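You operate a simulated robot arm through the tools that you are given. There is no shell and no other tool.

You run a simulated robot arm. Do the job below in one go: nothing can be reset, and whatever is moved stays where it is left.

TASK
Fit the blue pad to the drum segment.
Fine: worn pad in the red tray, latch shut over the new one.
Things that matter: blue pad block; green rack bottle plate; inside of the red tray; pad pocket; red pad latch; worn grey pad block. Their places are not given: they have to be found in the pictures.

The check looks at the end state, three seconds after you hand in, the way a careful person would. Anything else that was tipped, shoved, dropped, spilled or broken makes it a failure.

THE ROBOT
A 7-joint arm with a two-finger parallel gripper, fixed in place. Base frame: the origin is on the floor under the middle of its stand, x ahead of it, y to its left, z up; the work surface is at about z = 850. Readings come in mm, rad, newtons and seconds.
With the tool pointing down near the work surface it reaches from about 380 to 800 mm from the base axis. Its first joint turns from -2.496 to 2.496 rad. Payload 3 kg.
The tool frame sits at the grasp point between the pads (the TCP): z along the fingers, y along the line on which they close. The tips reach 30 mm beyond it. Largest opening 110 mm; finger width 20, thickness 10; the body of the gripper, 48 by 112 mm, starts 55 mm behind the TCP.
Orientation is that of the tool frame in the base frame, as [roll, pitch, yaw] about the fixed x, y, z axes, in that order (R = Rz(yaw) Ry(pitch) Rx(roll)). With the fingers straight down and closing along the base's y, the tool's x points along the base's -x, its y along +y and its z along -z.

THE INTERFACE
- The arm moves only by the tool arm_command. Its argument "steps" is a list that holds one entry, the list of rows, each a list of 7 numbers: the gripper command, from -1 (fully open) to 1 (shut), values between in proportion, then the shift along the base's x, y, z in units of 20 mm (1.0 is 20 mm), then the turn, a rotation vector about the base's x, y, z in units of 6 degrees (1.0 is 6 degrees). In form: [[[jaw, x, y, z, ax, ay, az], ...]]. A call has 1 to 20 rows; each row shifts and turns the commanded pose from where the row before left it. A call with a number of a shift or a turn outside -1 to 1 is refused whole. A row lasts 0.2 s, in which the tool goes at most 50 mm and 0.15 rad; a call with a longer step from one row to the next is refused whole, and so is a gripper value outside its range. A pose out of reach is approached as far as the arm can. The call stops where the force on the tool passes 50 N (or 10 N more than at its start, if that is more) or the arm is blocked; 0.2 s more then pass. The fingers move at their own pace (about 153 mm/s each) and stop on an object; they squeeze with about 27 N. The grip force told is the motor's: it shows also when the fingers shut on nothing. Time passes only in rows, and 0.2 s behind the last, so rows that do not move let the fingers close. It gives the time, the measured TCP pose, the force on the tool (base axes), the opening and the grip force at its end, in the units of the frame above (readings bear some noise), with the torque about the TCP (base axes, N m) and any sound that the robot's microphone picked up.
- Cameras (640 x 400 px; columns grow to the right, rows downward): "scene" is fixed at [402.6, 653, 1458.9]; the picture's right is [-1.00, 0.07, 0.00], its down [0.04, 0.53, -0.85] and it looks along [-0.06, -0.85, -0.53] (base axes); focal length 369 px, centre (320, 200). "wrist" rides on the gripper at [72, 17, -103] in the tool frame; the picture's right is [-0.23, 0.97, 0.00], its down [-0.76, -0.18, -0.62] and it looks along [-0.61, -0.14, 0.78] (tool axes); focal length 222 px, centre (320, 200).
- capture(camera): a new picture of that camera. No time passes.
- slide_trunk(by): moves the trunk up (or, below 0, down) by that many mm; the arm rides with it, the base frame stays. It gives what a move gives, with no picture.
- probe_pixels(camera, pixels): for up to 12 pixels [column, row] of the newest picture of that camera ("zoom" is the newest enlarged one), the place [x, y, z] in the base frame of the surface seen there, good to about 3 mm, but the place of the scene camera against the robot may be out by one fixed shift of up to 12 mm in any direction. No time passes.
- enlarge(camera, box): a new picture of the part [left, top, right, bottom] of that camera's present view, enlarged. No time passes.
- sign_off(): hands the job in; it is judged then, once.

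Open the gripper and draw the arm clear of the work before you hand the job in, unless the task says otherwise.

The tools are called after "Emit:" as a command line: name --argument value ..., lists and objects as JSON in quotes. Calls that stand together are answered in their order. arm_command: Moves the arm, as the interface text tells. Its arguments: {"type":"object","properties":{"steps":{"type":"array","items":{"type":"array","items":{"type":"array","items":{"type":"number"}}}}},"required":["steps"]} The other tools are called the same way: slide_trunk (by) moves the trunk up or down; capture (camera) takes a picture; probe_pixels (camera, pixels) gives the place of the surface under pixels of a picture; enlarge (camera, box) takes an enlarged picture of a part of a camera's view; sign_off () hands the job in.

At the start:

```text
clock: 0.0
ee_pos: [535.7, 34.3, 1185.3]
tool_rot: [3.142, 0.0, 3.141]
wrist_force: [-0.3, 0.3, 1.3]
ft_torque: [0.01, 0.02, -0.01]
gripper_width: 110.0
finger_force: 0.0
trunk travel left (down, up): [-400.0, 90.0]
```

scene: 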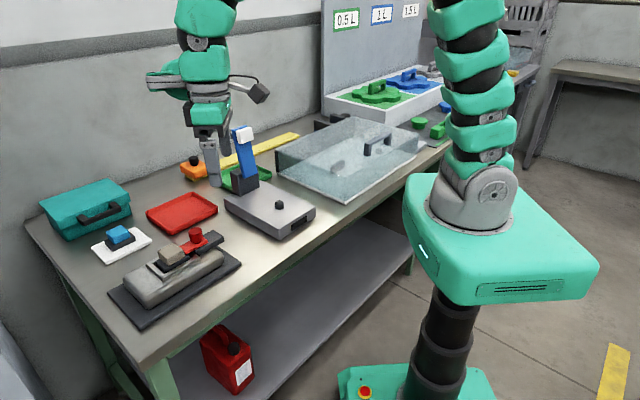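
wrist: 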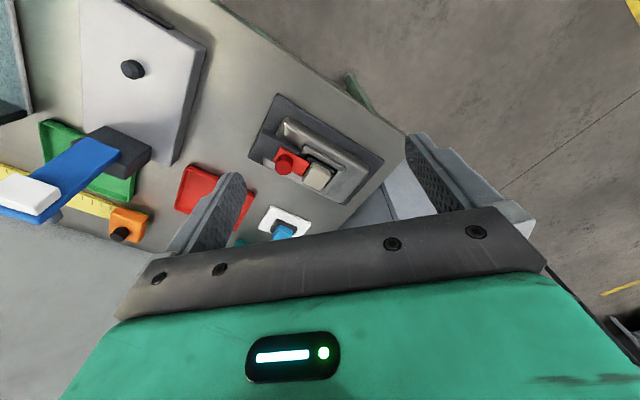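

The scene picture shows the drum segment device around (175,275), blue pad on a white card at (120,238), red tray at (182,213). I'll enlarge these areas to look closely.

Emit:
enlarge --camera "scene" --box '[80, 180, 260, 340]'

Emit:
enlarge --camera "wrist" --box '[160, 80, 420, 245]'

```text
2.50 times, centred on (170, 260) of scene
```

zoom: 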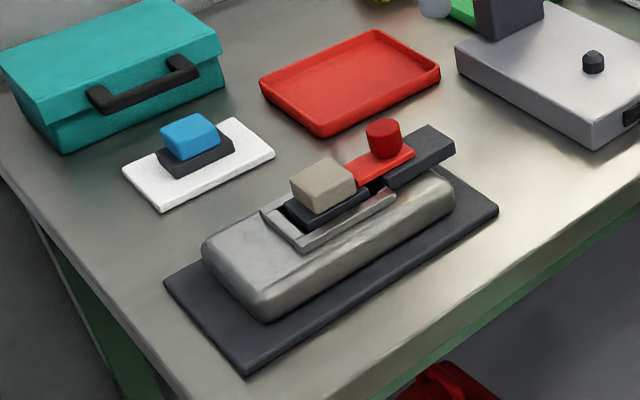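

```text
2.42 times, centred on (290, 162) of wrist
```

zoom: 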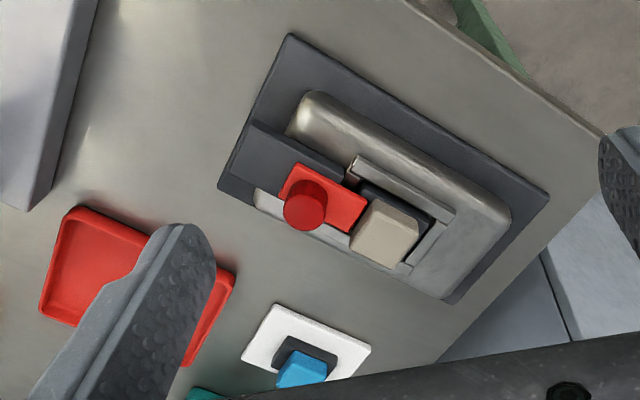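

The zoomed wrist picture shows the red latch with knob at zoom (305,205), grey pad at (385,235), blue pad at (300,370). I'll probe these points via the wrist zoom.

Emit:
probe_pixels --camera "zoom" --pixels '[[305, 205], [345, 210], [385, 235], [375, 195], [280, 150], [400, 180], [325, 110], [300, 370], [300, 340], [265, 330], [110, 260], [470, 230]]'

Emit:
probe_pixels --camera "scene" --pixels '[[120, 235], [172, 255], [195, 235], [182, 213], [122, 243], [208, 250], [160, 290], [110, 295]]'

```text
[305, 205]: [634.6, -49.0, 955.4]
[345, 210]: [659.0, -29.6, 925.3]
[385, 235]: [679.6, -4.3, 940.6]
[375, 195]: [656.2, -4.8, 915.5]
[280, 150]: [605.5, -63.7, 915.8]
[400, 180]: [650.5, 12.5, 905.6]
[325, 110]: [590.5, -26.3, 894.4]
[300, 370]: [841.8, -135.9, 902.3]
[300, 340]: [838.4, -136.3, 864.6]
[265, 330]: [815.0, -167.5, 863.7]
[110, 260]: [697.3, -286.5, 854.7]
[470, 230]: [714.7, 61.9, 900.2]
```

```text
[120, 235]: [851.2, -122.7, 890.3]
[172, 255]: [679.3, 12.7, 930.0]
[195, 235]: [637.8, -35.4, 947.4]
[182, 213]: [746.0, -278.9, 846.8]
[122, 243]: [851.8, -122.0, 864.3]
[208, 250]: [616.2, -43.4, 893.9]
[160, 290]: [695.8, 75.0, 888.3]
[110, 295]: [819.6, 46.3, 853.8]
```

The device axis runs about 45° in x-y (knob at ~(635,-49), grey pad at ~(680,-4)). I'll move the arm lower for a closer wrist view of the device before touching anything.

Emit:
arm_command --steps '[[[-1, 0.2, -0.3, -1, 0, 0, 0], [-1, 0.2, -0.3, -1, 0, 0, 0], [-1, 0.2, -0.3, -1, 0, 0, 0], [-1, 0.2, -0.3, -1, 0, 0, 0], [-1, 0, 0, 0, 0, 0, 0]]]'

Emit:
capture --camera "wrist"

```text
clock: 1.2
ee_pos: [552.8, 11.9, 1104.8]
tool_rot: [3.141, 0.0, -3.141]
wrist_force: [0.3, -0.2, 0.1]
ft_torque: [-0.01, -0.02, -0.01]
gripper_width: 110.1
finger_force: 0.0
trunk travel left (down, up): [-400.0, 90.0]
```

```text
taken
```

wrist: 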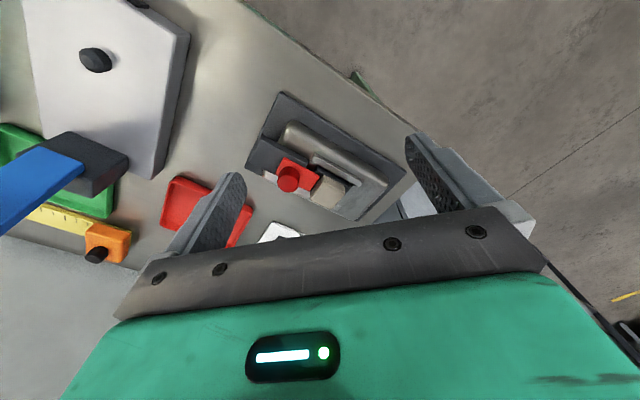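

The device now appears at wrist (310,170). I'll enlarge this region and probe key geometry.

Emit:
enlarge --camera "wrist" --box '[240, 85, 410, 225]'

```text
2.86 times, centred on (325, 155) of wrist
```

zoom: 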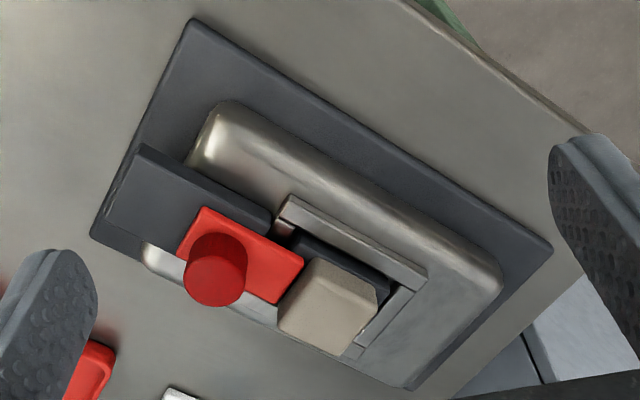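

The enlargement shows the pocket bordered by rails on the near side (355,240) and far end (390,325), with the latch plate at (270,265). I'll probe its corners and edges.

Emit:
probe_pixels --camera "zoom" --pixels '[[202, 212], [300, 262], [275, 300], [185, 245], [143, 148], [268, 222], [110, 225], [318, 262], [378, 292], [280, 325], [348, 350], [216, 270]]'

Emit:
probe_pixels --camera "zoom" --pixels '[[288, 203], [420, 278], [400, 295], [355, 350], [340, 255], [300, 240], [285, 230], [384, 300], [365, 325], [360, 345], [480, 300], [240, 140]]'

```text
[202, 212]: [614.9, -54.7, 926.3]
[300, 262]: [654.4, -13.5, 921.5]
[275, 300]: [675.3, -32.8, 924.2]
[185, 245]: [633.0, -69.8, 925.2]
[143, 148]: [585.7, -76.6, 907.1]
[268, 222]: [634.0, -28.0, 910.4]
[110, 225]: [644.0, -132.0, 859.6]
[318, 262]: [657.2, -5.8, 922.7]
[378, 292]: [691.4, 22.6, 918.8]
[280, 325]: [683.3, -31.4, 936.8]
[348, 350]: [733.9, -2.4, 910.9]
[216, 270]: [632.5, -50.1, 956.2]
```

```text
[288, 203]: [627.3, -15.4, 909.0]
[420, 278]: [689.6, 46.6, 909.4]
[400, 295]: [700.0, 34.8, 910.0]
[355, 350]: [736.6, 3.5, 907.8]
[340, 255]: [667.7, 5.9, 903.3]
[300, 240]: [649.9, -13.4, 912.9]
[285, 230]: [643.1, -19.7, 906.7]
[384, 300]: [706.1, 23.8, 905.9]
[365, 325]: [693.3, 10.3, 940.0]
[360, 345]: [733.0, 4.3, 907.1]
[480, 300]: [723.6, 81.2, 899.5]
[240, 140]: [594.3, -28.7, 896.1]
```

Geometry is clear: axis u at 45°, latch plate spans u≈396–454 with the knob at u≈412, block behind it at u 360–428. Next I move forward to view the blue pad and red tray more closely.

Emit:
arm_command --steps '[[[-1, 0.92, -0.7, 0, 0, 0, 0], [-1, 0.92, -0.7, 0, 0, 0, 0], [-1, 0.92, -0.7, 0, 0, 0, 0], [-1, 0.92, -0.7, 0, 0, 0, 0], [-1, 0.92, -0.7, 0, 0, 0, 0], [-1, 0.92, -0.7, 0, 0, 0, 0], [-1, 0.92, -0.7, 0, 0, 0, 0], [-1, 0.92, -0.7, 0, 0, 0, 0], [-1, 0, 0, 0, 0, 0, 0]]]'

Emit:
capture --camera "wrist"

Emit:
capture --camera "scene"

```text
clock: 3.2
ee_pos: [700.0, -99.7, 1104.0]
tool_rot: [-3.141, -0.002, 3.141]
wrist_force: [-1.2, 0.5, 0.3]
ft_torque: [0.0, 0.01, 0.0]
gripper_width: 110.0
finger_force: 0.1
trunk travel left (down, up): [-400.0, 90.0]
```

```text
taken
```

wrist: 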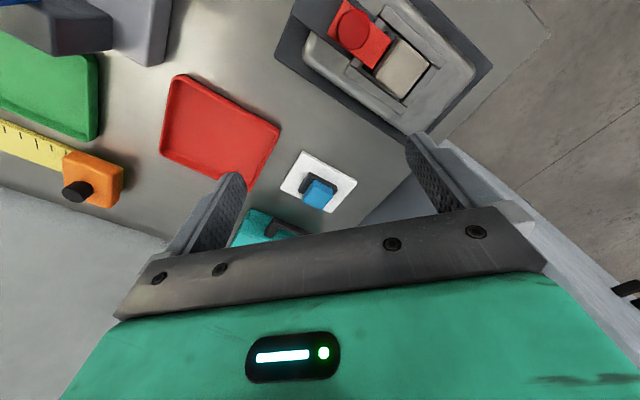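

```text
taken
```

scene: 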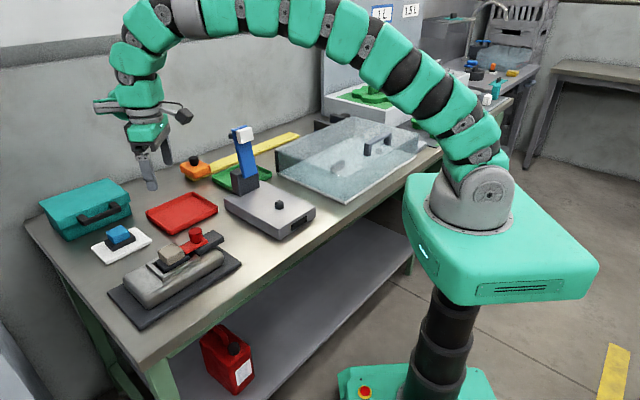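

Now the blue pad shows at wrist (318,192) and tray at (218,130). I'll enlarge that region.

Emit:
enlarge --camera "wrist" --box '[150, 60, 370, 240]'

Emit:
enlarge --camera "scene" --box '[85, 215, 165, 275]'

```text
2.22 times, centred on (260, 150) of wrist
```

zoom: 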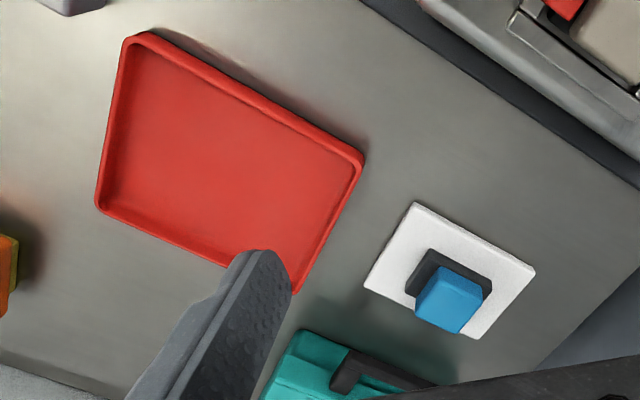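

```text
6.67 times, centred on (125, 245) of scene
```

zoom: 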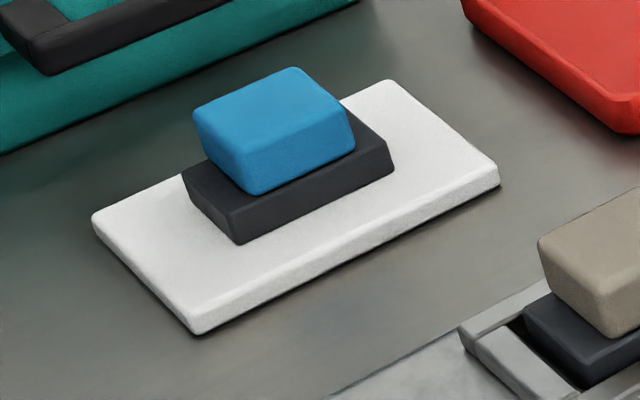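

I'll enlarge the wrist view on just the blue pad and probe its corners precisely.

Emit:
enlarge --camera "wrist" --box '[270, 145, 370, 215]'

```text
5.71 times, centred on (320, 180) of wrist
```

zoom: 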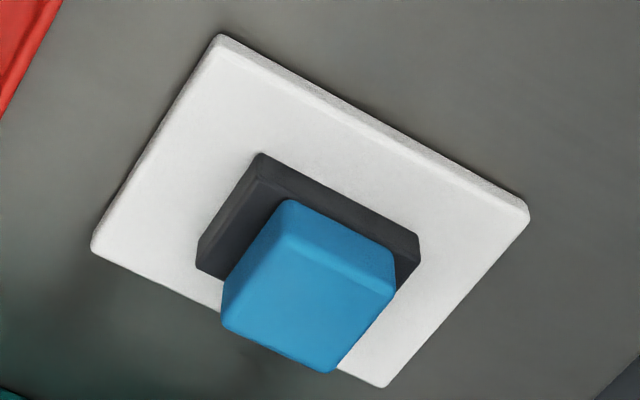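

Emit:
probe_pixels --camera "zoom" --pixels '[[290, 235], [385, 290], [330, 365], [230, 315], [308, 303], [262, 160], [410, 240], [205, 260], [240, 210], [340, 200], [225, 45], [520, 220]]'

Emit:
probe_pixels --camera "zoom" --pixels '[[98, 240], [385, 380], [290, 210], [390, 265], [260, 185], [350, 192], [295, 243], [380, 288], [240, 310], [328, 355], [225, 225], [205, 245]]'

```text
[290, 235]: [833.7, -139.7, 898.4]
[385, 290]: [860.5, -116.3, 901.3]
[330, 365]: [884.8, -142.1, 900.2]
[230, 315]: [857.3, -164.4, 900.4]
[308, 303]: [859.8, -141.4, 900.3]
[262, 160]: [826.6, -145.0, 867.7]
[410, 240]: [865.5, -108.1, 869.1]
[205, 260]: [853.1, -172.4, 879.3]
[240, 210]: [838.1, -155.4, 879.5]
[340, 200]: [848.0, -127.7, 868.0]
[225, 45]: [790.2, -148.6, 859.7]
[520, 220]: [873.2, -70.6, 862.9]
```

```text
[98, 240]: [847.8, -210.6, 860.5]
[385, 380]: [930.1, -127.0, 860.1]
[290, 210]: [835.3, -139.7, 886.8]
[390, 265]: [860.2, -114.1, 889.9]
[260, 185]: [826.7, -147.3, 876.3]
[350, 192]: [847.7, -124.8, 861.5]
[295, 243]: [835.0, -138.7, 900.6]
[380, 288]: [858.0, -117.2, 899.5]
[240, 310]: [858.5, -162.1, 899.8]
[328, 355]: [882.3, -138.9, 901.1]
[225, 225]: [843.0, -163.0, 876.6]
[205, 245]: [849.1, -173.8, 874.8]
```

The blue block top is about 35 mm square at z≈900 centred near (859,-140.6), yaw ≈ 43°, base top ≈ 878. Now I look at the worn pad and latch from the present wrist view (device at (390,60)).

Emit:
enlarge --camera "wrist" --box '[310, 0, 470, 110]'

```text
3.64 times, centred on (390, 55) of wrist
```

zoom: 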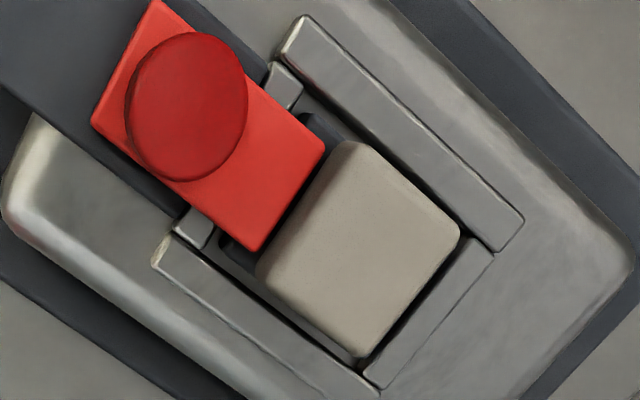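

Emit:
probe_pixels --camera "zoom" --pixels '[[350, 152], [450, 235], [362, 345], [268, 268], [357, 250], [322, 142], [250, 248], [95, 122], [155, 8], [185, 110], [283, 85], [195, 228]]'

Emit:
probe_pixels --camera "zoom" --pixels '[[350, 95], [510, 225], [405, 325], [215, 275], [300, 325], [318, 128], [298, 132], [232, 255], [300, 40], [130, 170], [420, 300], [520, 330]]'

```text
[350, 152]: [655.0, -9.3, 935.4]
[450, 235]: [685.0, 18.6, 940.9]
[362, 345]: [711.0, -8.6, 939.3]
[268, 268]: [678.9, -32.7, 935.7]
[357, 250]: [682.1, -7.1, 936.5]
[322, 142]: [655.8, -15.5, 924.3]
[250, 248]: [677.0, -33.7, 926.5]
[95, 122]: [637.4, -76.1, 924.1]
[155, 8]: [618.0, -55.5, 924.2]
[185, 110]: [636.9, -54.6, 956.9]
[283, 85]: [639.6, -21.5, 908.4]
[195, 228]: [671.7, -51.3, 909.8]
```

```text
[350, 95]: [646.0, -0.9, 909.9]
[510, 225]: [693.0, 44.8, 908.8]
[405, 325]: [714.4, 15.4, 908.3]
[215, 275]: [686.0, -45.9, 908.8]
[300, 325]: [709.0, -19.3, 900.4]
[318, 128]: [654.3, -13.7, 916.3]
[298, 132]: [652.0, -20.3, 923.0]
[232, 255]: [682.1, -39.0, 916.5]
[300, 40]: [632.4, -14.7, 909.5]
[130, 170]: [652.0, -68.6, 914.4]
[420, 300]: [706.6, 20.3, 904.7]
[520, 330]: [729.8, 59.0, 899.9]
```

The knob centre is near (637,-54), top z≈957, latch plate top z≈924; worn block centre (682.5,-8). I'll move above the knob, turning the tool -45° so the fingers close along the device axis, with jaw partly closed to ~50 mm.

Emit:
arm_command --steps '[[[-1, -0.394, 0.283, 0, 0, 0, -0.9375], [-1, -0.394, 0.283, 0, 0, 0, -0.9375], [-1, -0.394, 0.283, 0, 0, 0, -0.9375], [-1, -0.394, 0.283, 0, 0, 0, -0.9375], [0.09, -0.394, 0.283, 0, 0, 0, -0.9375], [0.09, -0.394, 0.283, 0, 0, 0, -0.9375], [0.09, -0.394, 0.283, 0, 0, 0, -0.9375], [0.09, -0.394, 0.283, 0, 0, 0, -0.9375], [0.09, 0, 0, 0, 0, 0, 0]]]'

Emit:
capture --camera "wrist"

```text
clock: 5.2
ee_pos: [635.6, -53.0, 1104.0]
tool_rot: [-3.141, 0.0, 2.355]
wrist_force: [-0.4, -0.4, 0.2]
ft_torque: [-0.01, -0.02, -0.02]
gripper_width: 50.0
finger_force: 0.0
trunk travel left (down, up): [-400.0, 90.0]
```

```text
taken
```

wrist: 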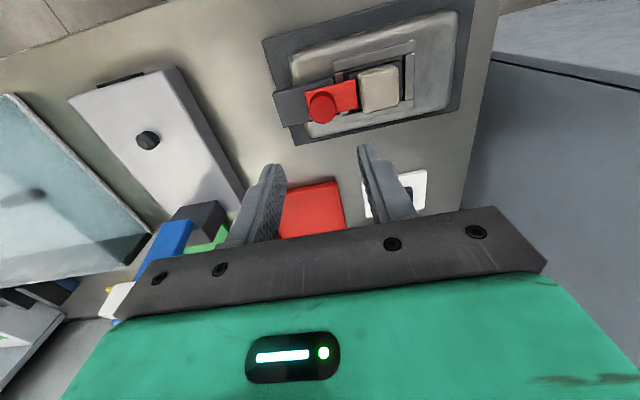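

The device is now at wrist (360,80) seen square on. I'll enlarge and re-measure knob and pad from this pose.

Emit:
enlarge --camera "wrist" --box '[260, 20, 470, 150]'

```text
3.05 times, centred on (365, 85) of wrist
```

zoom: 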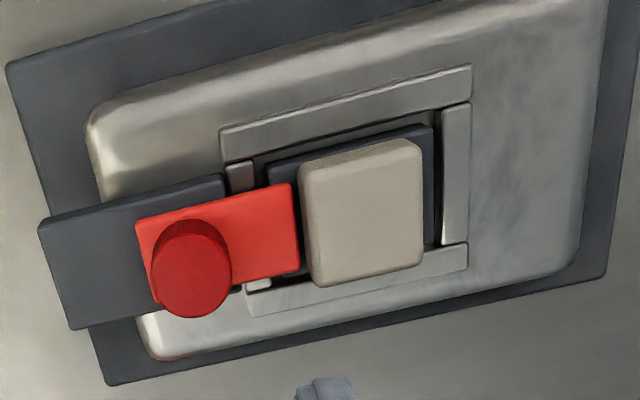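

Emit:
probe_pixels --camera "zoom" --pixels '[[275, 170], [425, 135], [429, 230], [455, 110], [443, 112], [470, 70], [225, 130], [240, 175], [252, 185], [465, 245], [255, 310], [443, 230]]'

Emit:
probe_pixels --camera "zoom" --pixels '[[305, 175], [412, 150], [420, 255], [320, 275], [365, 215], [190, 270], [190, 230], [228, 270], [155, 270], [140, 225], [290, 188], [298, 265]]'

```text
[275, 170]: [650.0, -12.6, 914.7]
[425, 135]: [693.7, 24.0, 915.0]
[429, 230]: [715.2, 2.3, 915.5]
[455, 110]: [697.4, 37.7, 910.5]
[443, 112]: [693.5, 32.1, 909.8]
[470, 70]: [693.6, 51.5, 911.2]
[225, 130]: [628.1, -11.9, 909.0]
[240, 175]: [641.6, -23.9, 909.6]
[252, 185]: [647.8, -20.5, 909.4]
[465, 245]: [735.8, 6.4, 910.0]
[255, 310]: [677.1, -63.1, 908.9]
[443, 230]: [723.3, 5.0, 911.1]
```

```text
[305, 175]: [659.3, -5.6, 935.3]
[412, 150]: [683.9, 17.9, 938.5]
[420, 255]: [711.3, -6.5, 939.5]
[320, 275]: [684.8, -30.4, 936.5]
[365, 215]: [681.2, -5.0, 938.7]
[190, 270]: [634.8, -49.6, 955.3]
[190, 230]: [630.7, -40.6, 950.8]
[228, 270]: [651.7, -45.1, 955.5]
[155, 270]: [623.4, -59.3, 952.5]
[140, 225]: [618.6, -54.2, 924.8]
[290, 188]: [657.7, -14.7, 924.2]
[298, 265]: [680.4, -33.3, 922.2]
```

Knob centre ≈ (637,-53.7), 28 mm across; the pad block starts at u≈460, so the front finger fits. Descending to TCP z≈962 with the jaw at 50 mm.

Emit:
arm_command --steps '[[[0.09, 0.07, -0.03, -1, 0, 0, 0], [0.09, 0, 0, -1, 0, 0, 0], [0.09, 0, 0, -1, 0, 0, 0], [0.09, 0, 0, -1, 0, 0, 0], [0.09, 0, 0, -1, 0, 0, 0], [0.09, 0, 0, -1, 0, 0, 0], [0.09, 0, 0, -0.6, 0, 0, 0], [0.09, 0, 0, -0.5, 0, 0, 0], [0.09, 0, 0, 0, 0, 0, 0]]]'

Emit:
capture --camera "wrist"

Emit:
enlarge --camera "scene" --box '[110, 180, 260, 310]'

```text
clock: 7.2
ee_pos: [640.2, -56.8, 961.4]
tool_rot: [3.141, -0.001, 2.358]
wrist_force: [0.2, -0.5, 0.3]
ft_torque: [0.01, 0.01, -0.01]
gripper_width: 50.1
finger_force: 0.1
trunk travel left (down, up): [-400.0, 90.0]
```

```text
taken
```

wrist: 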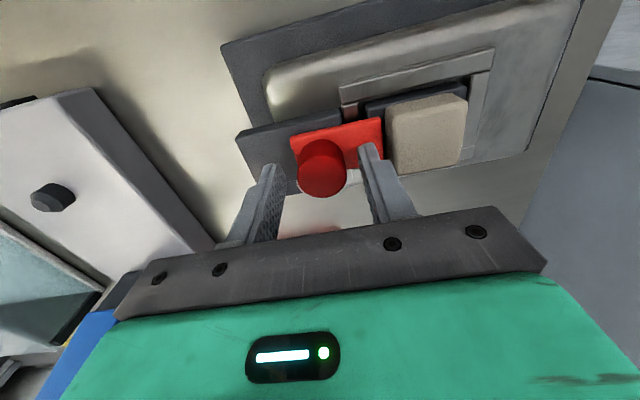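

```text
3.08 times, centred on (185, 245) of scene
```

zoom: 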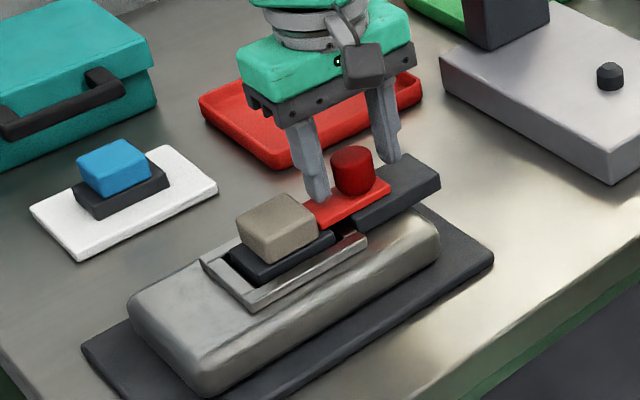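

Fingers straddle the knob at wrist (322,168). I shift ~3 mm back toward the camera side and close the jaw.

Emit:
arm_command --steps '[[[0.09, -0.14, 0.14, 0, 0, 0, 0], [0.09, 0, 0, 0, 0, 0, 0], [1, 0, 0, 0, 0, 0, 0], [1, 0, 0, 0, 0, 0, 0], [1, 0, 0, 0, 0, 0, 0]]]'

Emit:
capture --camera "wrist"

```text
clock: 8.4
ee_pos: [636.6, -53.0, 961.6]
tool_rot: [-3.141, 0.0, 2.358]
wrist_force: [-1.4, 1.2, -0.9]
ft_torque: [0.45, -0.27, -0.02]
gripper_width: 29.3
finger_force: 44.8
trunk travel left (down, up): [-400.0, 90.0]
```

```text
taken
```

wrist: 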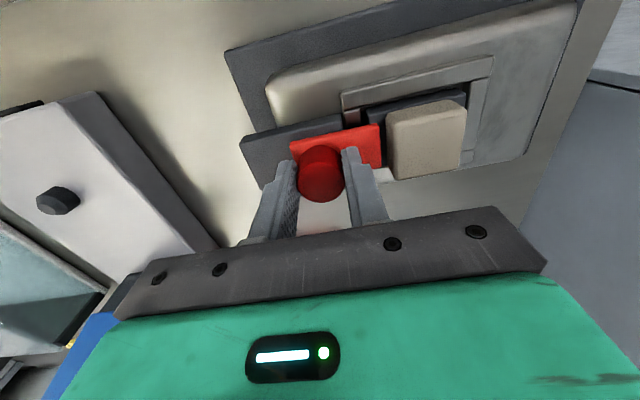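

The knob is gripped (29.3 mm). I pull the latch back along -u slowly, 10 mm, watching the force.

Emit:
arm_command --steps '[[[1, -0.12, -0.12, 0, 0, 0, 0], [1, -0.12, -0.12, 0, 0, 0, 0], [1, -0.12, -0.12, 0, 0, 0, 0], [1, 0, 0, 0, 0, 0, 0]]]'

Emit:
capture --camera "wrist"

```text
clock: 9.4
ee_pos: [629.2, -59.9, 963.5]
tool_rot: [3.141, 0.002, 2.357]
wrist_force: [11.0, -11.9, 6.5]
ft_torque: [-1.01, -0.26, -0.08]
gripper_width: 29.2
finger_force: 45.0
trunk travel left (down, up): [-400.0, 90.0]
```

```text
taken
```

wrist: 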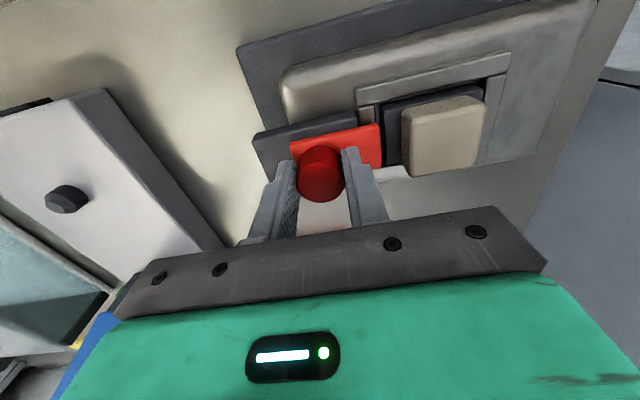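

The latch slides freely; a ~16 N side force toward +v shows the rail runs slightly nearer 47–48°. I keep pulling with a small +v correction.

Emit:
arm_command --steps '[[[1, -0.1, -0.17, 0, 0, 0, 0], [1, -0.12, -0.13, 0, 0, 0, 0], [1, -0.12, -0.13, 0, 0, 0, 0], [1, -0.12, -0.13, 0, 0, 0, 0], [1, 0, 0, 0, 0, 0, 0]]]'

Emit:
capture --camera "wrist"

```text
clock: 10.6
ee_pos: [618.7, -70.5, 962.8]
tool_rot: [-3.141, -0.001, 2.357]
wrist_force: [1.0, -0.2, -1.5]
ft_torque: [0.13, -0.77, 0.01]
gripper_width: 29.5
finger_force: 44.8
trunk travel left (down, up): [-400.0, 90.0]
```

```text
taken
```

wrist: 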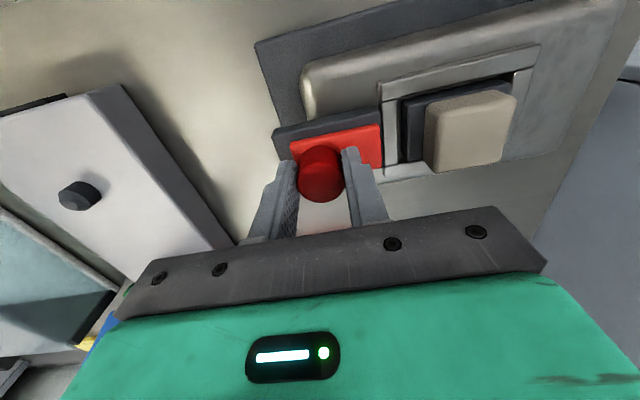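

Latch front edge (wrist x≈381) now clears the pocket. I pull 6 mm more to give room, then check force.

Emit:
arm_command --steps '[[[1, -0.1, -0.11, 0, 0, 0, 0], [1, -0.1, -0.11, 0, 0, 0, 0], [1, 0, 0, 0, 0, 0, 0]]]'

Emit:
enlarge --camera "wrist" --box '[260, 40, 560, 220]'

```text
clock: 11.4
ee_pos: [614.8, -75.4, 962.4]
tool_rot: [-3.139, -0.004, 2.358]
wrist_force: [-4.0, 4.6, -12.7]
ft_torque: [0.04, -0.86, -0.07]
gripper_width: 29.3
finger_force: 45.1
trunk travel left (down, up): [-400.0, 90.0]
```

```text
2.13 times, centred on (410, 130) of wrist
```

zoom: 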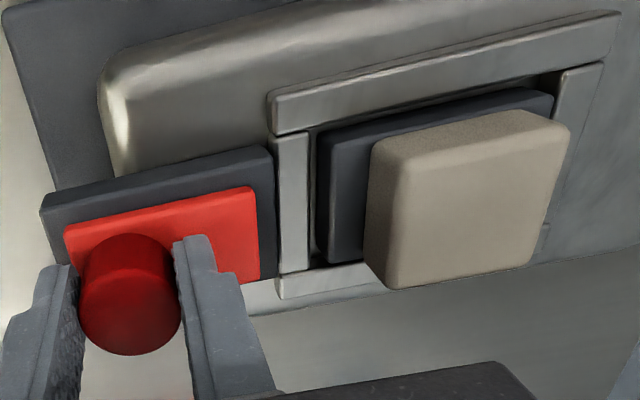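

The latch is fully back and the pocket frame with worn pad is free. I release the knob and rise to 1060.

Emit:
arm_command --steps '[[[0.0, 0, 0, 0, 0, 0, 0], [0.0, 0, 0, 0, 0, 0, 0], [0.0, 0, 0, 0.5, 0, 0, 0], [0.0, 0, 0, 1, 0, 0, 0], [0.0, 0, 0, 1, 0, 0, 0], [0.0, 0, 0, 1, 0, 0, 0], [0.0, 0, 0, 1, 0, 0, 0], [0.0, 0, 0, 0, 0, 0, 0]]]'

Emit:
capture --camera "wrist"

```text
clock: 13.2
ee_pos: [614.1, -74.9, 1055.0]
tool_rot: [-3.141, -0.002, 2.358]
wrist_force: [-0.2, -0.7, 0.4]
ft_torque: [0.04, -0.02, -0.02]
gripper_width: 55.4
finger_force: 0.1
trunk travel left (down, up): [-400.0, 90.0]
```

```text
taken
```

wrist: 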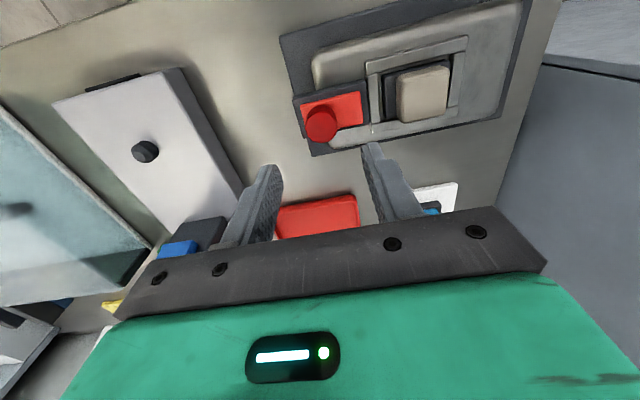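

The latch stays open. I enlarge on the worn pad and pocket to measure exactly.

Emit:
enlarge --camera "wrist" --box '[350, 30, 490, 140]'

```text
3.64 times, centred on (420, 85) of wrist
```

zoom: 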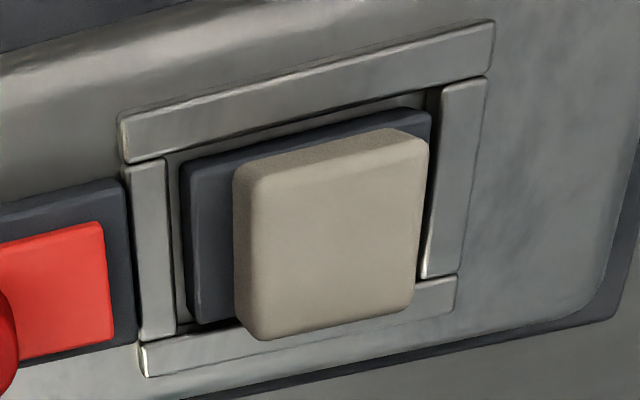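

Emit:
probe_pixels --camera "zoom" --pixels '[[245, 182], [405, 145], [405, 300], [260, 325], [325, 235], [195, 175], [195, 315], [423, 125], [165, 160], [178, 330], [440, 100], [425, 270]]'

Emit:
probe_pixels --camera "zoom" --pixels '[[130, 155], [485, 70], [150, 240], [460, 170], [210, 190], [215, 310], [300, 152], [150, 350], [448, 285], [250, 190], [410, 150], [250, 315]]'

```text
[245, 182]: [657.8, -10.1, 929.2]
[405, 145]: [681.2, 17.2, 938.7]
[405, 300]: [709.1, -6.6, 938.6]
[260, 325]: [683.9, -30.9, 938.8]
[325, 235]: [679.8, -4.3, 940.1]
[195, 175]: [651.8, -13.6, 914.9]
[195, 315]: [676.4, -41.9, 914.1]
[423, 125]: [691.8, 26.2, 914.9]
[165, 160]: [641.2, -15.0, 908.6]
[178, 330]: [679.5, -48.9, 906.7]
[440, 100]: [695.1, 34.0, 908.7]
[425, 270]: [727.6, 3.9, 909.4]
```

```text
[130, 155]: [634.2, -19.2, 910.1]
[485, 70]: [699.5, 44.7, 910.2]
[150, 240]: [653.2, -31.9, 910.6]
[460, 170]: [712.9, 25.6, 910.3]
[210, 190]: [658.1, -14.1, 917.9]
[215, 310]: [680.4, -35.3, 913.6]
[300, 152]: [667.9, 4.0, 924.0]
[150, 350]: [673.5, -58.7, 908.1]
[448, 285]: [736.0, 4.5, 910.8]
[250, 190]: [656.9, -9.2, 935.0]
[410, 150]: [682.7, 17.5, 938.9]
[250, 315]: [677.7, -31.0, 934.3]
```

Worn block centre ≈ (683.3,-7.2), top 939, yaw ≈ 46°, base top 916. I move over it with the jaw opened to 64 mm.

Emit:
arm_command --steps '[[[-0.16, 0.87, 0.85, 0, 0, 0, 0], [-0.16, 0.87, 0.85, 0, 0, 0, 0], [-0.16, 0.87, 0.85, 0, 0, 0, 0.1], [-0.16, 0.86, 0.84, 0, 0, 0, 0], [-0.16, 0, 0, 0, 0, 0, 0]]]'

```text
clock: 14.4
ee_pos: [684.2, -7.2, 1053.5]
tool_rot: [-3.14, -0.002, 2.368]
wrist_force: [0.3, 0.4, 0.0]
ft_torque: [-0.01, 0.02, -0.02]
gripper_width: 63.7
finger_force: 0.2
trunk travel left (down, up): [-400.0, 90.0]
```

Over the block at (684,-7). Descending to about z=952 (tips ~6 mm above the pad's base plate).

Emit:
arm_command --steps '[[[-0.16, 0, 0, -1, 0, 0, 0], [-0.16, 0, 0, -1, 0, 0, 0], [-0.16, 0, 0, -1, 0, 0, 0], [-0.16, 0, 0, -1, 0, 0, 0], [-0.16, 0, 0, -0.6, 0, 0, 0], [-0.16, 0, 0, -0.4, 0, 0, 0], [-0.16, 0, 0, 0, 0, 0, 0]]]'

Emit:
capture --camera "wrist"

Emit:
enlarge --camera "scene" --box '[110, 180, 260, 310]'

```text
clock: 16.0
ee_pos: [683.0, -9.2, 951.5]
tool_rot: [3.14, 0.0, 2.37]
wrist_force: [-0.4, -0.1, -0.7]
ft_torque: [0.0, 0.03, -0.02]
gripper_width: 63.8
finger_force: 0.1
trunk travel left (down, up): [-400.0, 90.0]
```

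```text
taken
```

wrist: 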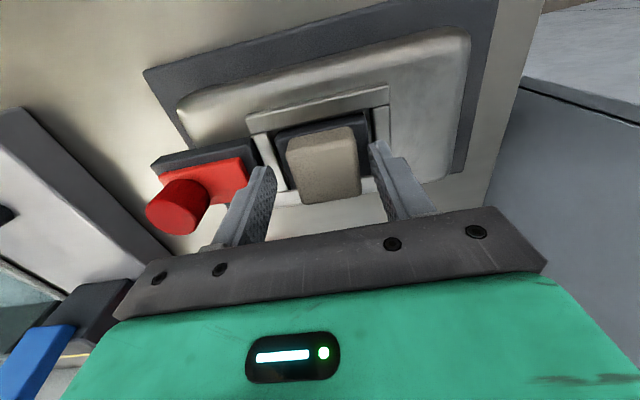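

```text
3.08 times, centred on (185, 245) of scene
```

zoom: 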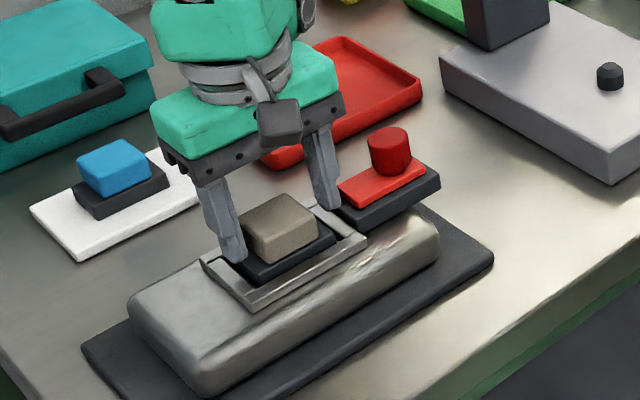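

The block sits centred between the fingers (wrist x 287–360 between 265 and 378). Closing the jaw.

Emit:
arm_command --steps '[[[1, 0, 0, 0, 0, 0, 0], [1, 0, 0, 0, 0, 0, 0], [1, 0, 0, 0, 0, 0, 0]]]'

```text
clock: 16.8
ee_pos: [682.0, -9.2, 951.5]
tool_rot: [-3.141, 0.0, 2.368]
wrist_force: [-0.1, -0.7, 1.2]
ft_torque: [0.0, -0.02, 0.02]
gripper_width: 41.3
finger_force: 27.0
trunk travel left (down, up): [-400.0, 90.0]
```

Gripped at 41.3 mm. Lifting slowly straight up and checking.

Emit:
arm_command --steps '[[[1, 0, 0, 0.3, 0, 0, 0], [1, 0, 0, 0.5, 0, 0, 0], [1, 0, 0, 0.8, 0, 0, 0], [1, 0, 0, 1, 0, 0, 0], [1, 0, 0, 1, 0, 0, 0], [1, 0, 0, 1, 0, 0, 0], [1, 0, 0, 0, 0, 0, 0]]]'

Emit:
capture --camera "wrist"

Emit:
enlarge --camera "scene" --box '[80, 120, 260, 310]'

```text
clock: 18.4
ee_pos: [684.1, -9.1, 1047.8]
tool_rot: [-3.139, -0.002, 2.369]
wrist_force: [-0.6, 0.6, -0.9]
ft_torque: [0.01, -0.01, 0.01]
gripper_width: 41.4
finger_force: 27.4
trunk travel left (down, up): [-400.0, 90.0]
```

```text
taken
```

wrist: 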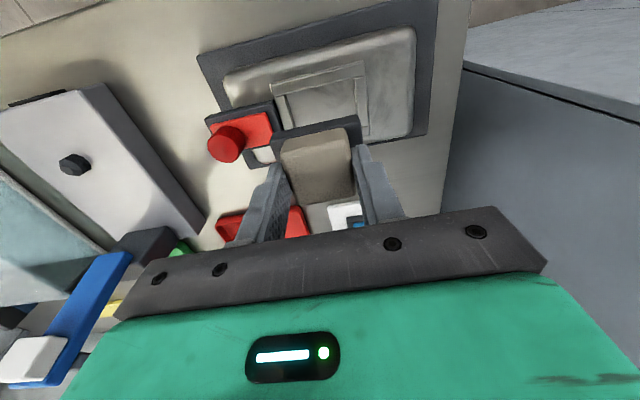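

```text
2.11 times, centred on (170, 215) of scene
```

zoom: 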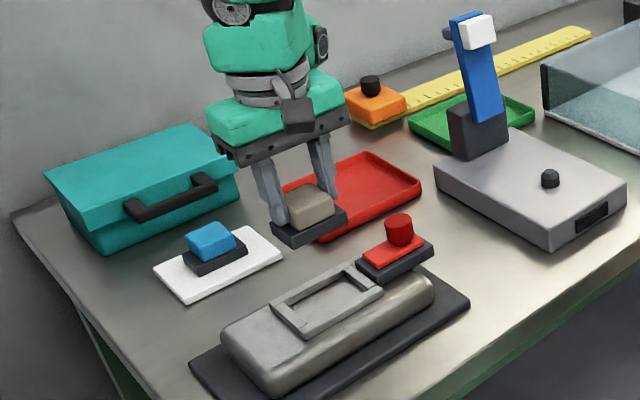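

The pad is out. Before moving to the tray I probe the tall lever and the tray corners in the scene zoom for clearance.

Emit:
probe_pixels --camera "zoom" --pixels '[[480, 30], [485, 100], [478, 130], [375, 105], [360, 157], [420, 188], [330, 238], [350, 195], [398, 218], [277, 300], [383, 290], [210, 230]]'

```text
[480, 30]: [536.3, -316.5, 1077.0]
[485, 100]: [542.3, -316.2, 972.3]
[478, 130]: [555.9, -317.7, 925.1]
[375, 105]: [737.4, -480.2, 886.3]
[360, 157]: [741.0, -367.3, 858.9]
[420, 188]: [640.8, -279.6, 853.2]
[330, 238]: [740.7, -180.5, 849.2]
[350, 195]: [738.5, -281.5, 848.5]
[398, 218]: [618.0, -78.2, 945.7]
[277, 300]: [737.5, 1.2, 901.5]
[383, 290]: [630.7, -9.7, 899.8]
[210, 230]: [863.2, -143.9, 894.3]
```

The lever at (540,-316) reaches z≈1080, well away from the tray (centre ≈ (737,-272)). I'll move to a viewing spot at (611,-162,1068) to measure the tray with the wrist camera.

Emit:
arm_command --steps '[[[1, -0.45, -0.95, 0.125, 0, 0, 0], [1, -0.45, -0.95, 0.125, 0, 0, 0], [1, -0.45, -0.95, 0.125, 0, 0, 0], [1, -0.45, -0.95, 0.125, 0, 0, 0], [1, -0.45, -0.95, 0.125, 0, 0, 0], [1, -0.45, -0.95, 0.125, 0, 0, 0], [1, -0.45, -0.95, 0.125, 0, 0, 0], [1, -0.45, -0.95, 0.125, 0, 0, 0], [1, 0, 0, 0, 0, 0, 0]]]'

Emit:
capture --camera "wrist"

```text
clock: 20.4
ee_pos: [612.9, -160.8, 1064.1]
tool_rot: [3.141, 0.002, 2.369]
wrist_force: [-0.2, 0.7, -1.2]
ft_torque: [0.02, 0.02, -0.01]
gripper_width: 41.3
finger_force: 27.2
trunk travel left (down, up): [-400.0, 90.0]
```

```text
taken
```

wrist: 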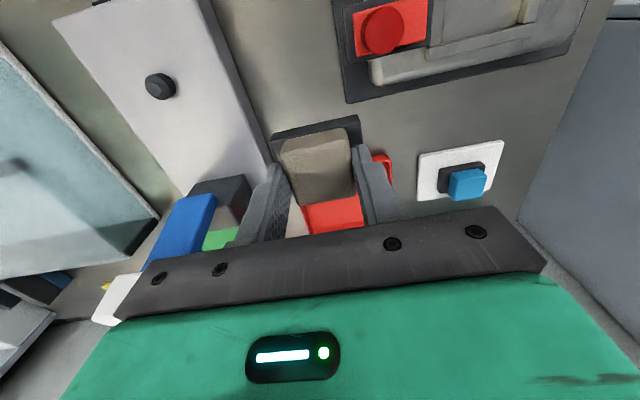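

From the earlier wrist view I compute the tray corners ≈ (640,-290), (743,-175), (842,-276), (734,-386): centre (740,-282). I carry the worn pad over (726,-274) at height.

Emit:
arm_command --steps '[[[1, 0.94, -0.94, 0, 0, 0, 0], [1, 0.94, -0.94, 0, 0, 0, 0], [1, 0.94, -0.94, 0, 0, 0, 0], [1, 0.94, -0.94, 0, 0, 0, 0], [1, 0.94, -0.94, 0, 0, 0, 0], [1, 0.94, -0.94, 0, 0, 0, 0], [1, 0, 0, 0, 0, 0, 0]]]'

Emit:
capture --camera "wrist"

Emit:
enlarge --camera "scene" --box '[80, 100, 260, 290]'

```text
clock: 22.0
ee_pos: [726.4, -272.0, 1063.6]
tool_rot: [-3.138, -0.001, 2.367]
wrist_force: [-0.7, -0.3, -0.9]
ft_torque: [0.03, -0.01, -0.01]
gripper_width: 41.2
finger_force: 27.2
trunk travel left (down, up): [-400.0, 90.0]
```

```text
taken
```

wrist: 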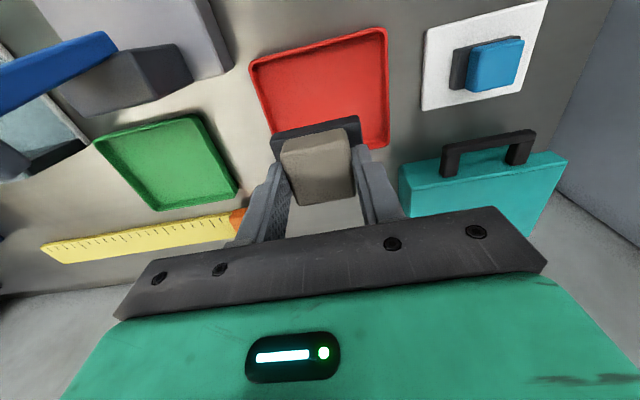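

```text
2.11 times, centred on (170, 195) of scene
```

zoom: 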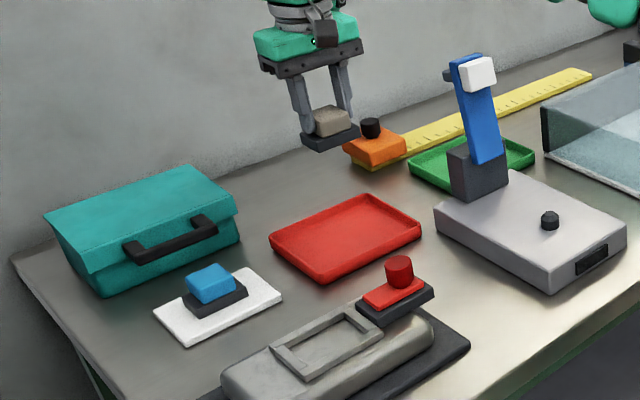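

The wrist picture now shows the tray at (320,85) and the blue pad at (495,65). I probe tray corners and the floor.

Emit:
probe_pixels --camera "wrist" --pixels '[[253, 65], [385, 33], [386, 145], [272, 130], [320, 90], [350, 70], [290, 100], [370, 110]]'

Emit:
enlarge --camera "wrist" --box '[410, 0, 580, 120]'

```text
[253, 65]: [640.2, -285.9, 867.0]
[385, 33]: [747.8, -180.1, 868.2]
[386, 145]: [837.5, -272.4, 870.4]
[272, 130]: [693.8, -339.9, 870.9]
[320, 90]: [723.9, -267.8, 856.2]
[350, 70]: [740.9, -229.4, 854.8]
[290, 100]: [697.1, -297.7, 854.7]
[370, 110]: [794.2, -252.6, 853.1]
```

```text
3.33 times, centred on (495, 60) of wrist
```

zoom: 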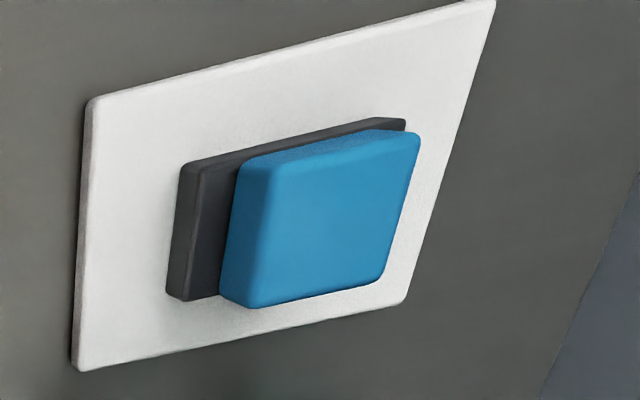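

Emit:
probe_pixels --camera "zoom" --pixels '[[260, 180], [408, 148], [375, 275], [245, 295], [320, 220], [190, 175], [180, 285], [205, 180], [210, 285], [400, 130], [92, 110], [80, 360]]'

Emit:
probe_pixels --camera "zoom" --pixels '[[200, 172], [200, 290], [215, 165], [300, 145], [390, 125], [250, 185], [230, 280], [405, 160], [255, 178], [395, 200], [238, 240], [330, 140]]'

```text
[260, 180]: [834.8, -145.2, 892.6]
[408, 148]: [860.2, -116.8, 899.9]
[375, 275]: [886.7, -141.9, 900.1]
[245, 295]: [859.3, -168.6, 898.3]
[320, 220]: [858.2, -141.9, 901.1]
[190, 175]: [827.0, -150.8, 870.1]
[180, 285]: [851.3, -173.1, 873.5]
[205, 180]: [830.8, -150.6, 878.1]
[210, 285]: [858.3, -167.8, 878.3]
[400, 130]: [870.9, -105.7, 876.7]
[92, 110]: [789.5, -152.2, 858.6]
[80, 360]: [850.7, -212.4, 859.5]
```

```text
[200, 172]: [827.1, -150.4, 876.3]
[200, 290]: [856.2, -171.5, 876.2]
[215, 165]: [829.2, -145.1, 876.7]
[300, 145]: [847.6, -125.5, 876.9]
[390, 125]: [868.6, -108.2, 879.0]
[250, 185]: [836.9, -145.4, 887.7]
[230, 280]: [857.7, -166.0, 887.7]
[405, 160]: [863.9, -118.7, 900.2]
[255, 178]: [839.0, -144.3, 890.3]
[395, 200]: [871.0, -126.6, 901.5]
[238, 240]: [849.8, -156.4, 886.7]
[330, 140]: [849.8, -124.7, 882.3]
```

Blue block measured again: centre ≈ (860,-142), yaw ≈ 45°, top 900. Tray floor is z≈854, so the pad's bottom (54 mm below the TCP) should touch at TCP ≈ 908. Lowering to ~924 first.

Emit:
arm_command --steps '[[[1, 0, 0, -1, 0, 0, 0], [1, 0, 0, -1, 0, 0, 0], [1, 0, 0, -1, 0, 0, 0], [1, 0, 0, -1, 0, 0, 0], [1, 0, 0, -1, 0, 0, 0], [1, 0, 0, -1, 0, 0, 0], [1, 0, 0, -0.6, 0, 0, 0], [1, 0, 0, -0.4, 0, 0, 0], [1, 0, 0, 0, 0, 0, 0]]]'

Emit:
enlarge --camera "scene" --box '[80, 140, 260, 290]'

```text
clock: 24.0
ee_pos: [726.2, -271.7, 925.0]
tool_rot: [-3.141, -0.001, 2.37]
wrist_force: [-0.9, 0.1, -1.4]
ft_torque: [0.0, 0.01, 0.01]
gripper_width: 41.2
finger_force: 27.5
trunk travel left (down, up): [-400.0, 90.0]
```

```text
2.67 times, centred on (170, 215) of scene
```

zoom: 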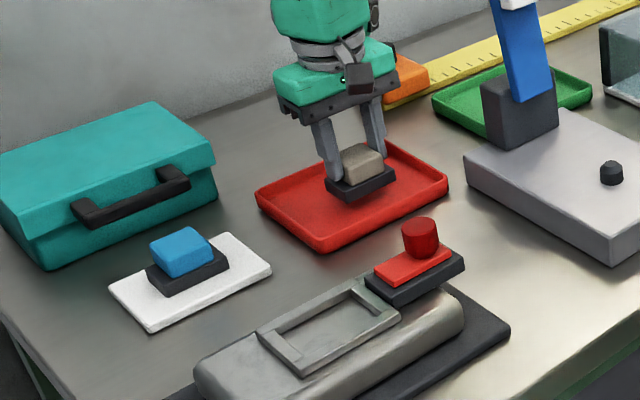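

The worn pad hangs over the middle of the tray (zoom (360,180)). Lowering slowly to touch.

Emit:
arm_command --steps '[[[1, 0, 0, -0.3, 0, 0, 0], [1, 0, 0, -0.2, 0, 0, 0], [1, 0, 0, -0.15, 0, 0, 0], [1, 0, 0, -0.1, 0, 0, 0], [1, 0, 0, 0, 0, 0, 0]]]'

```text
clock: 25.2
ee_pos: [724.6, -272.0, 910.7]
tool_rot: [-3.141, -0.001, 2.369]
wrist_force: [-0.9, 0.2, -1.3]
ft_torque: [0.02, 0.02, 0.04]
gripper_width: 41.3
finger_force: 27.6
trunk travel left (down, up): [-400.0, 90.0]
```

No contact yet at 910.7; continuing down in 2 mm steps.

Emit:
arm_command --steps '[[[1, 0, 0, -0.1, 0, 0, 0], [1, 0, 0, -0.1, 0, 0, 0], [1, 0, 0, 0, 0, 0, 0]]]'

```text
clock: 26.0
ee_pos: [724.8, -273.0, 906.9]
tool_rot: [3.141, -0.001, 2.369]
wrist_force: [1.4, -1.3, 7.3]
ft_torque: [-0.05, 0.01, -0.01]
gripper_width: 41.1
finger_force: 26.8
trunk travel left (down, up): [-400.0, 90.0]
```

Contact felt (7 N up). Opening the jaw to 64 mm and rising.

Emit:
arm_command --steps '[[[-0.16, 0, 0, 0, 0, 0, 0], [-0.16, 0, 0, 0, 0, 0, 0], [-0.16, 0, 0, 0.3, 0, 0, 0], [-0.16, 0, 0, 0.7, 0, 0, 0], [-0.16, 0, 0, 1, 0, 0, 0], [-0.16, 0, 0, 1, 0, 0, 0], [-0.16, 0, 0, 1, 0, 0, 0], [-0.16, 0, 0, 1, 0, 0, 0], [-0.16, 0, 0, 1, 0, 0, 0], [-0.16, 0, 0, 1, 0, 0, 0], [-0.16, 0, 0, 0, 0, 0, 0]]]'

Emit:
capture --camera "wrist"

Emit:
enlarge --camera "scene" --box '[80, 140, 260, 290]'

```text
clock: 28.4
ee_pos: [723.1, -270.6, 1045.7]
tool_rot: [3.14, 0.0, 2.369]
wrist_force: [0.0, 0.1, -0.5]
ft_torque: [0.02, -0.04, -0.02]
gripper_width: 63.7
finger_force: 0.0
trunk travel left (down, up): [-400.0, 90.0]
```

```text
taken
```

wrist: 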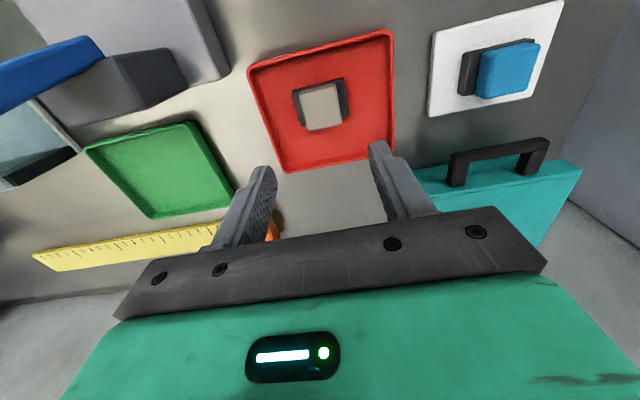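

```text
2.67 times, centred on (170, 215) of scene
```

zoom: 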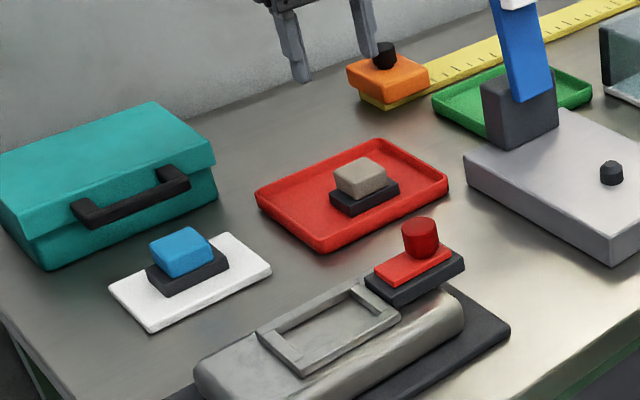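

The worn pad lies in the tray. As a calibration I probe the worn pad top (known TCP at release ≈ (724.8,-273)) and the blue pad from the present wrist view.

Emit:
enlarge --camera "wrist" --box '[280, 60, 360, 150]'

```text
4.44 times, centred on (320, 105) of wrist
```

zoom: 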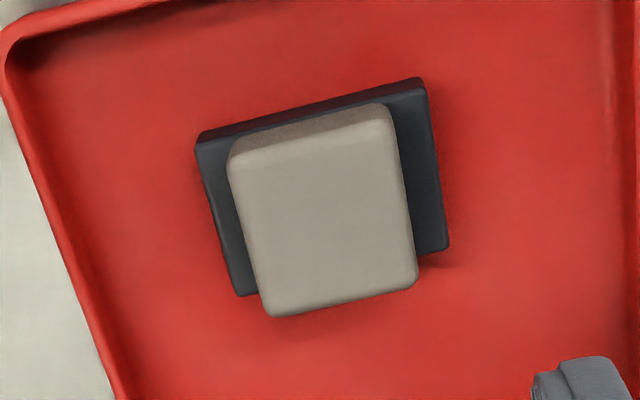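

Emit:
probe_pixels --camera "zoom" --pixels '[[235, 165], [385, 125], [410, 275], [272, 305], [322, 215], [205, 145], [420, 90], [440, 240], [242, 285], [380, 120], [405, 270], [245, 160]]'

Emit:
enlarge --camera "wrist" --box '[420, 0, 570, 120]'

```text
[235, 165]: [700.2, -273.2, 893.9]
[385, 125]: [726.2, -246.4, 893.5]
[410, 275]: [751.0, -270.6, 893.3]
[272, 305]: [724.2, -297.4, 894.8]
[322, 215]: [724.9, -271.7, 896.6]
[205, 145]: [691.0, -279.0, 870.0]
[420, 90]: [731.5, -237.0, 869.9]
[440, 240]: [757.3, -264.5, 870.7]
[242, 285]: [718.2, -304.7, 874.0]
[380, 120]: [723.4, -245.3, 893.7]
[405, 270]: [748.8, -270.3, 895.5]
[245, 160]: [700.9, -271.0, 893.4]
```

```text
3.33 times, centred on (495, 60) of wrist
```

zoom: 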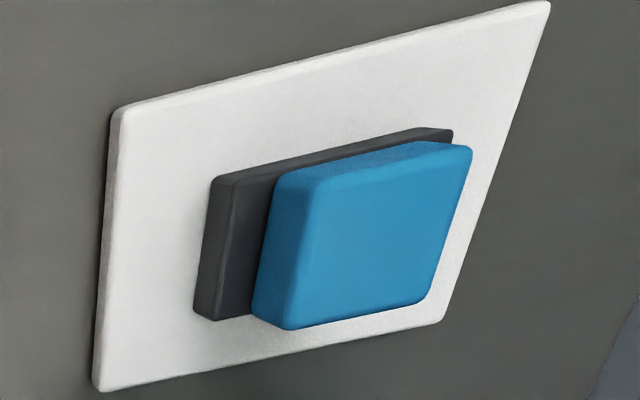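

Emit:
probe_pixels --camera "zoom" --pixels '[[300, 193], [460, 160], [420, 295], [290, 315], [370, 240], [240, 180], [215, 310], [440, 140], [250, 310], [295, 198], [465, 158], [425, 293]]'

```text
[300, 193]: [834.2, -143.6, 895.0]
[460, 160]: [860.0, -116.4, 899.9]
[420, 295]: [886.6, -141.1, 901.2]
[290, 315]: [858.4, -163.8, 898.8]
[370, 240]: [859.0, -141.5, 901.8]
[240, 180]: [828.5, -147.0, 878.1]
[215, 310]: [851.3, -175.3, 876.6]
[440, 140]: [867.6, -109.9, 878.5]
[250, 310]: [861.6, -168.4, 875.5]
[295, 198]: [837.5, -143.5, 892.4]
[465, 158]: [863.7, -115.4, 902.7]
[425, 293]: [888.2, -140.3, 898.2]
```

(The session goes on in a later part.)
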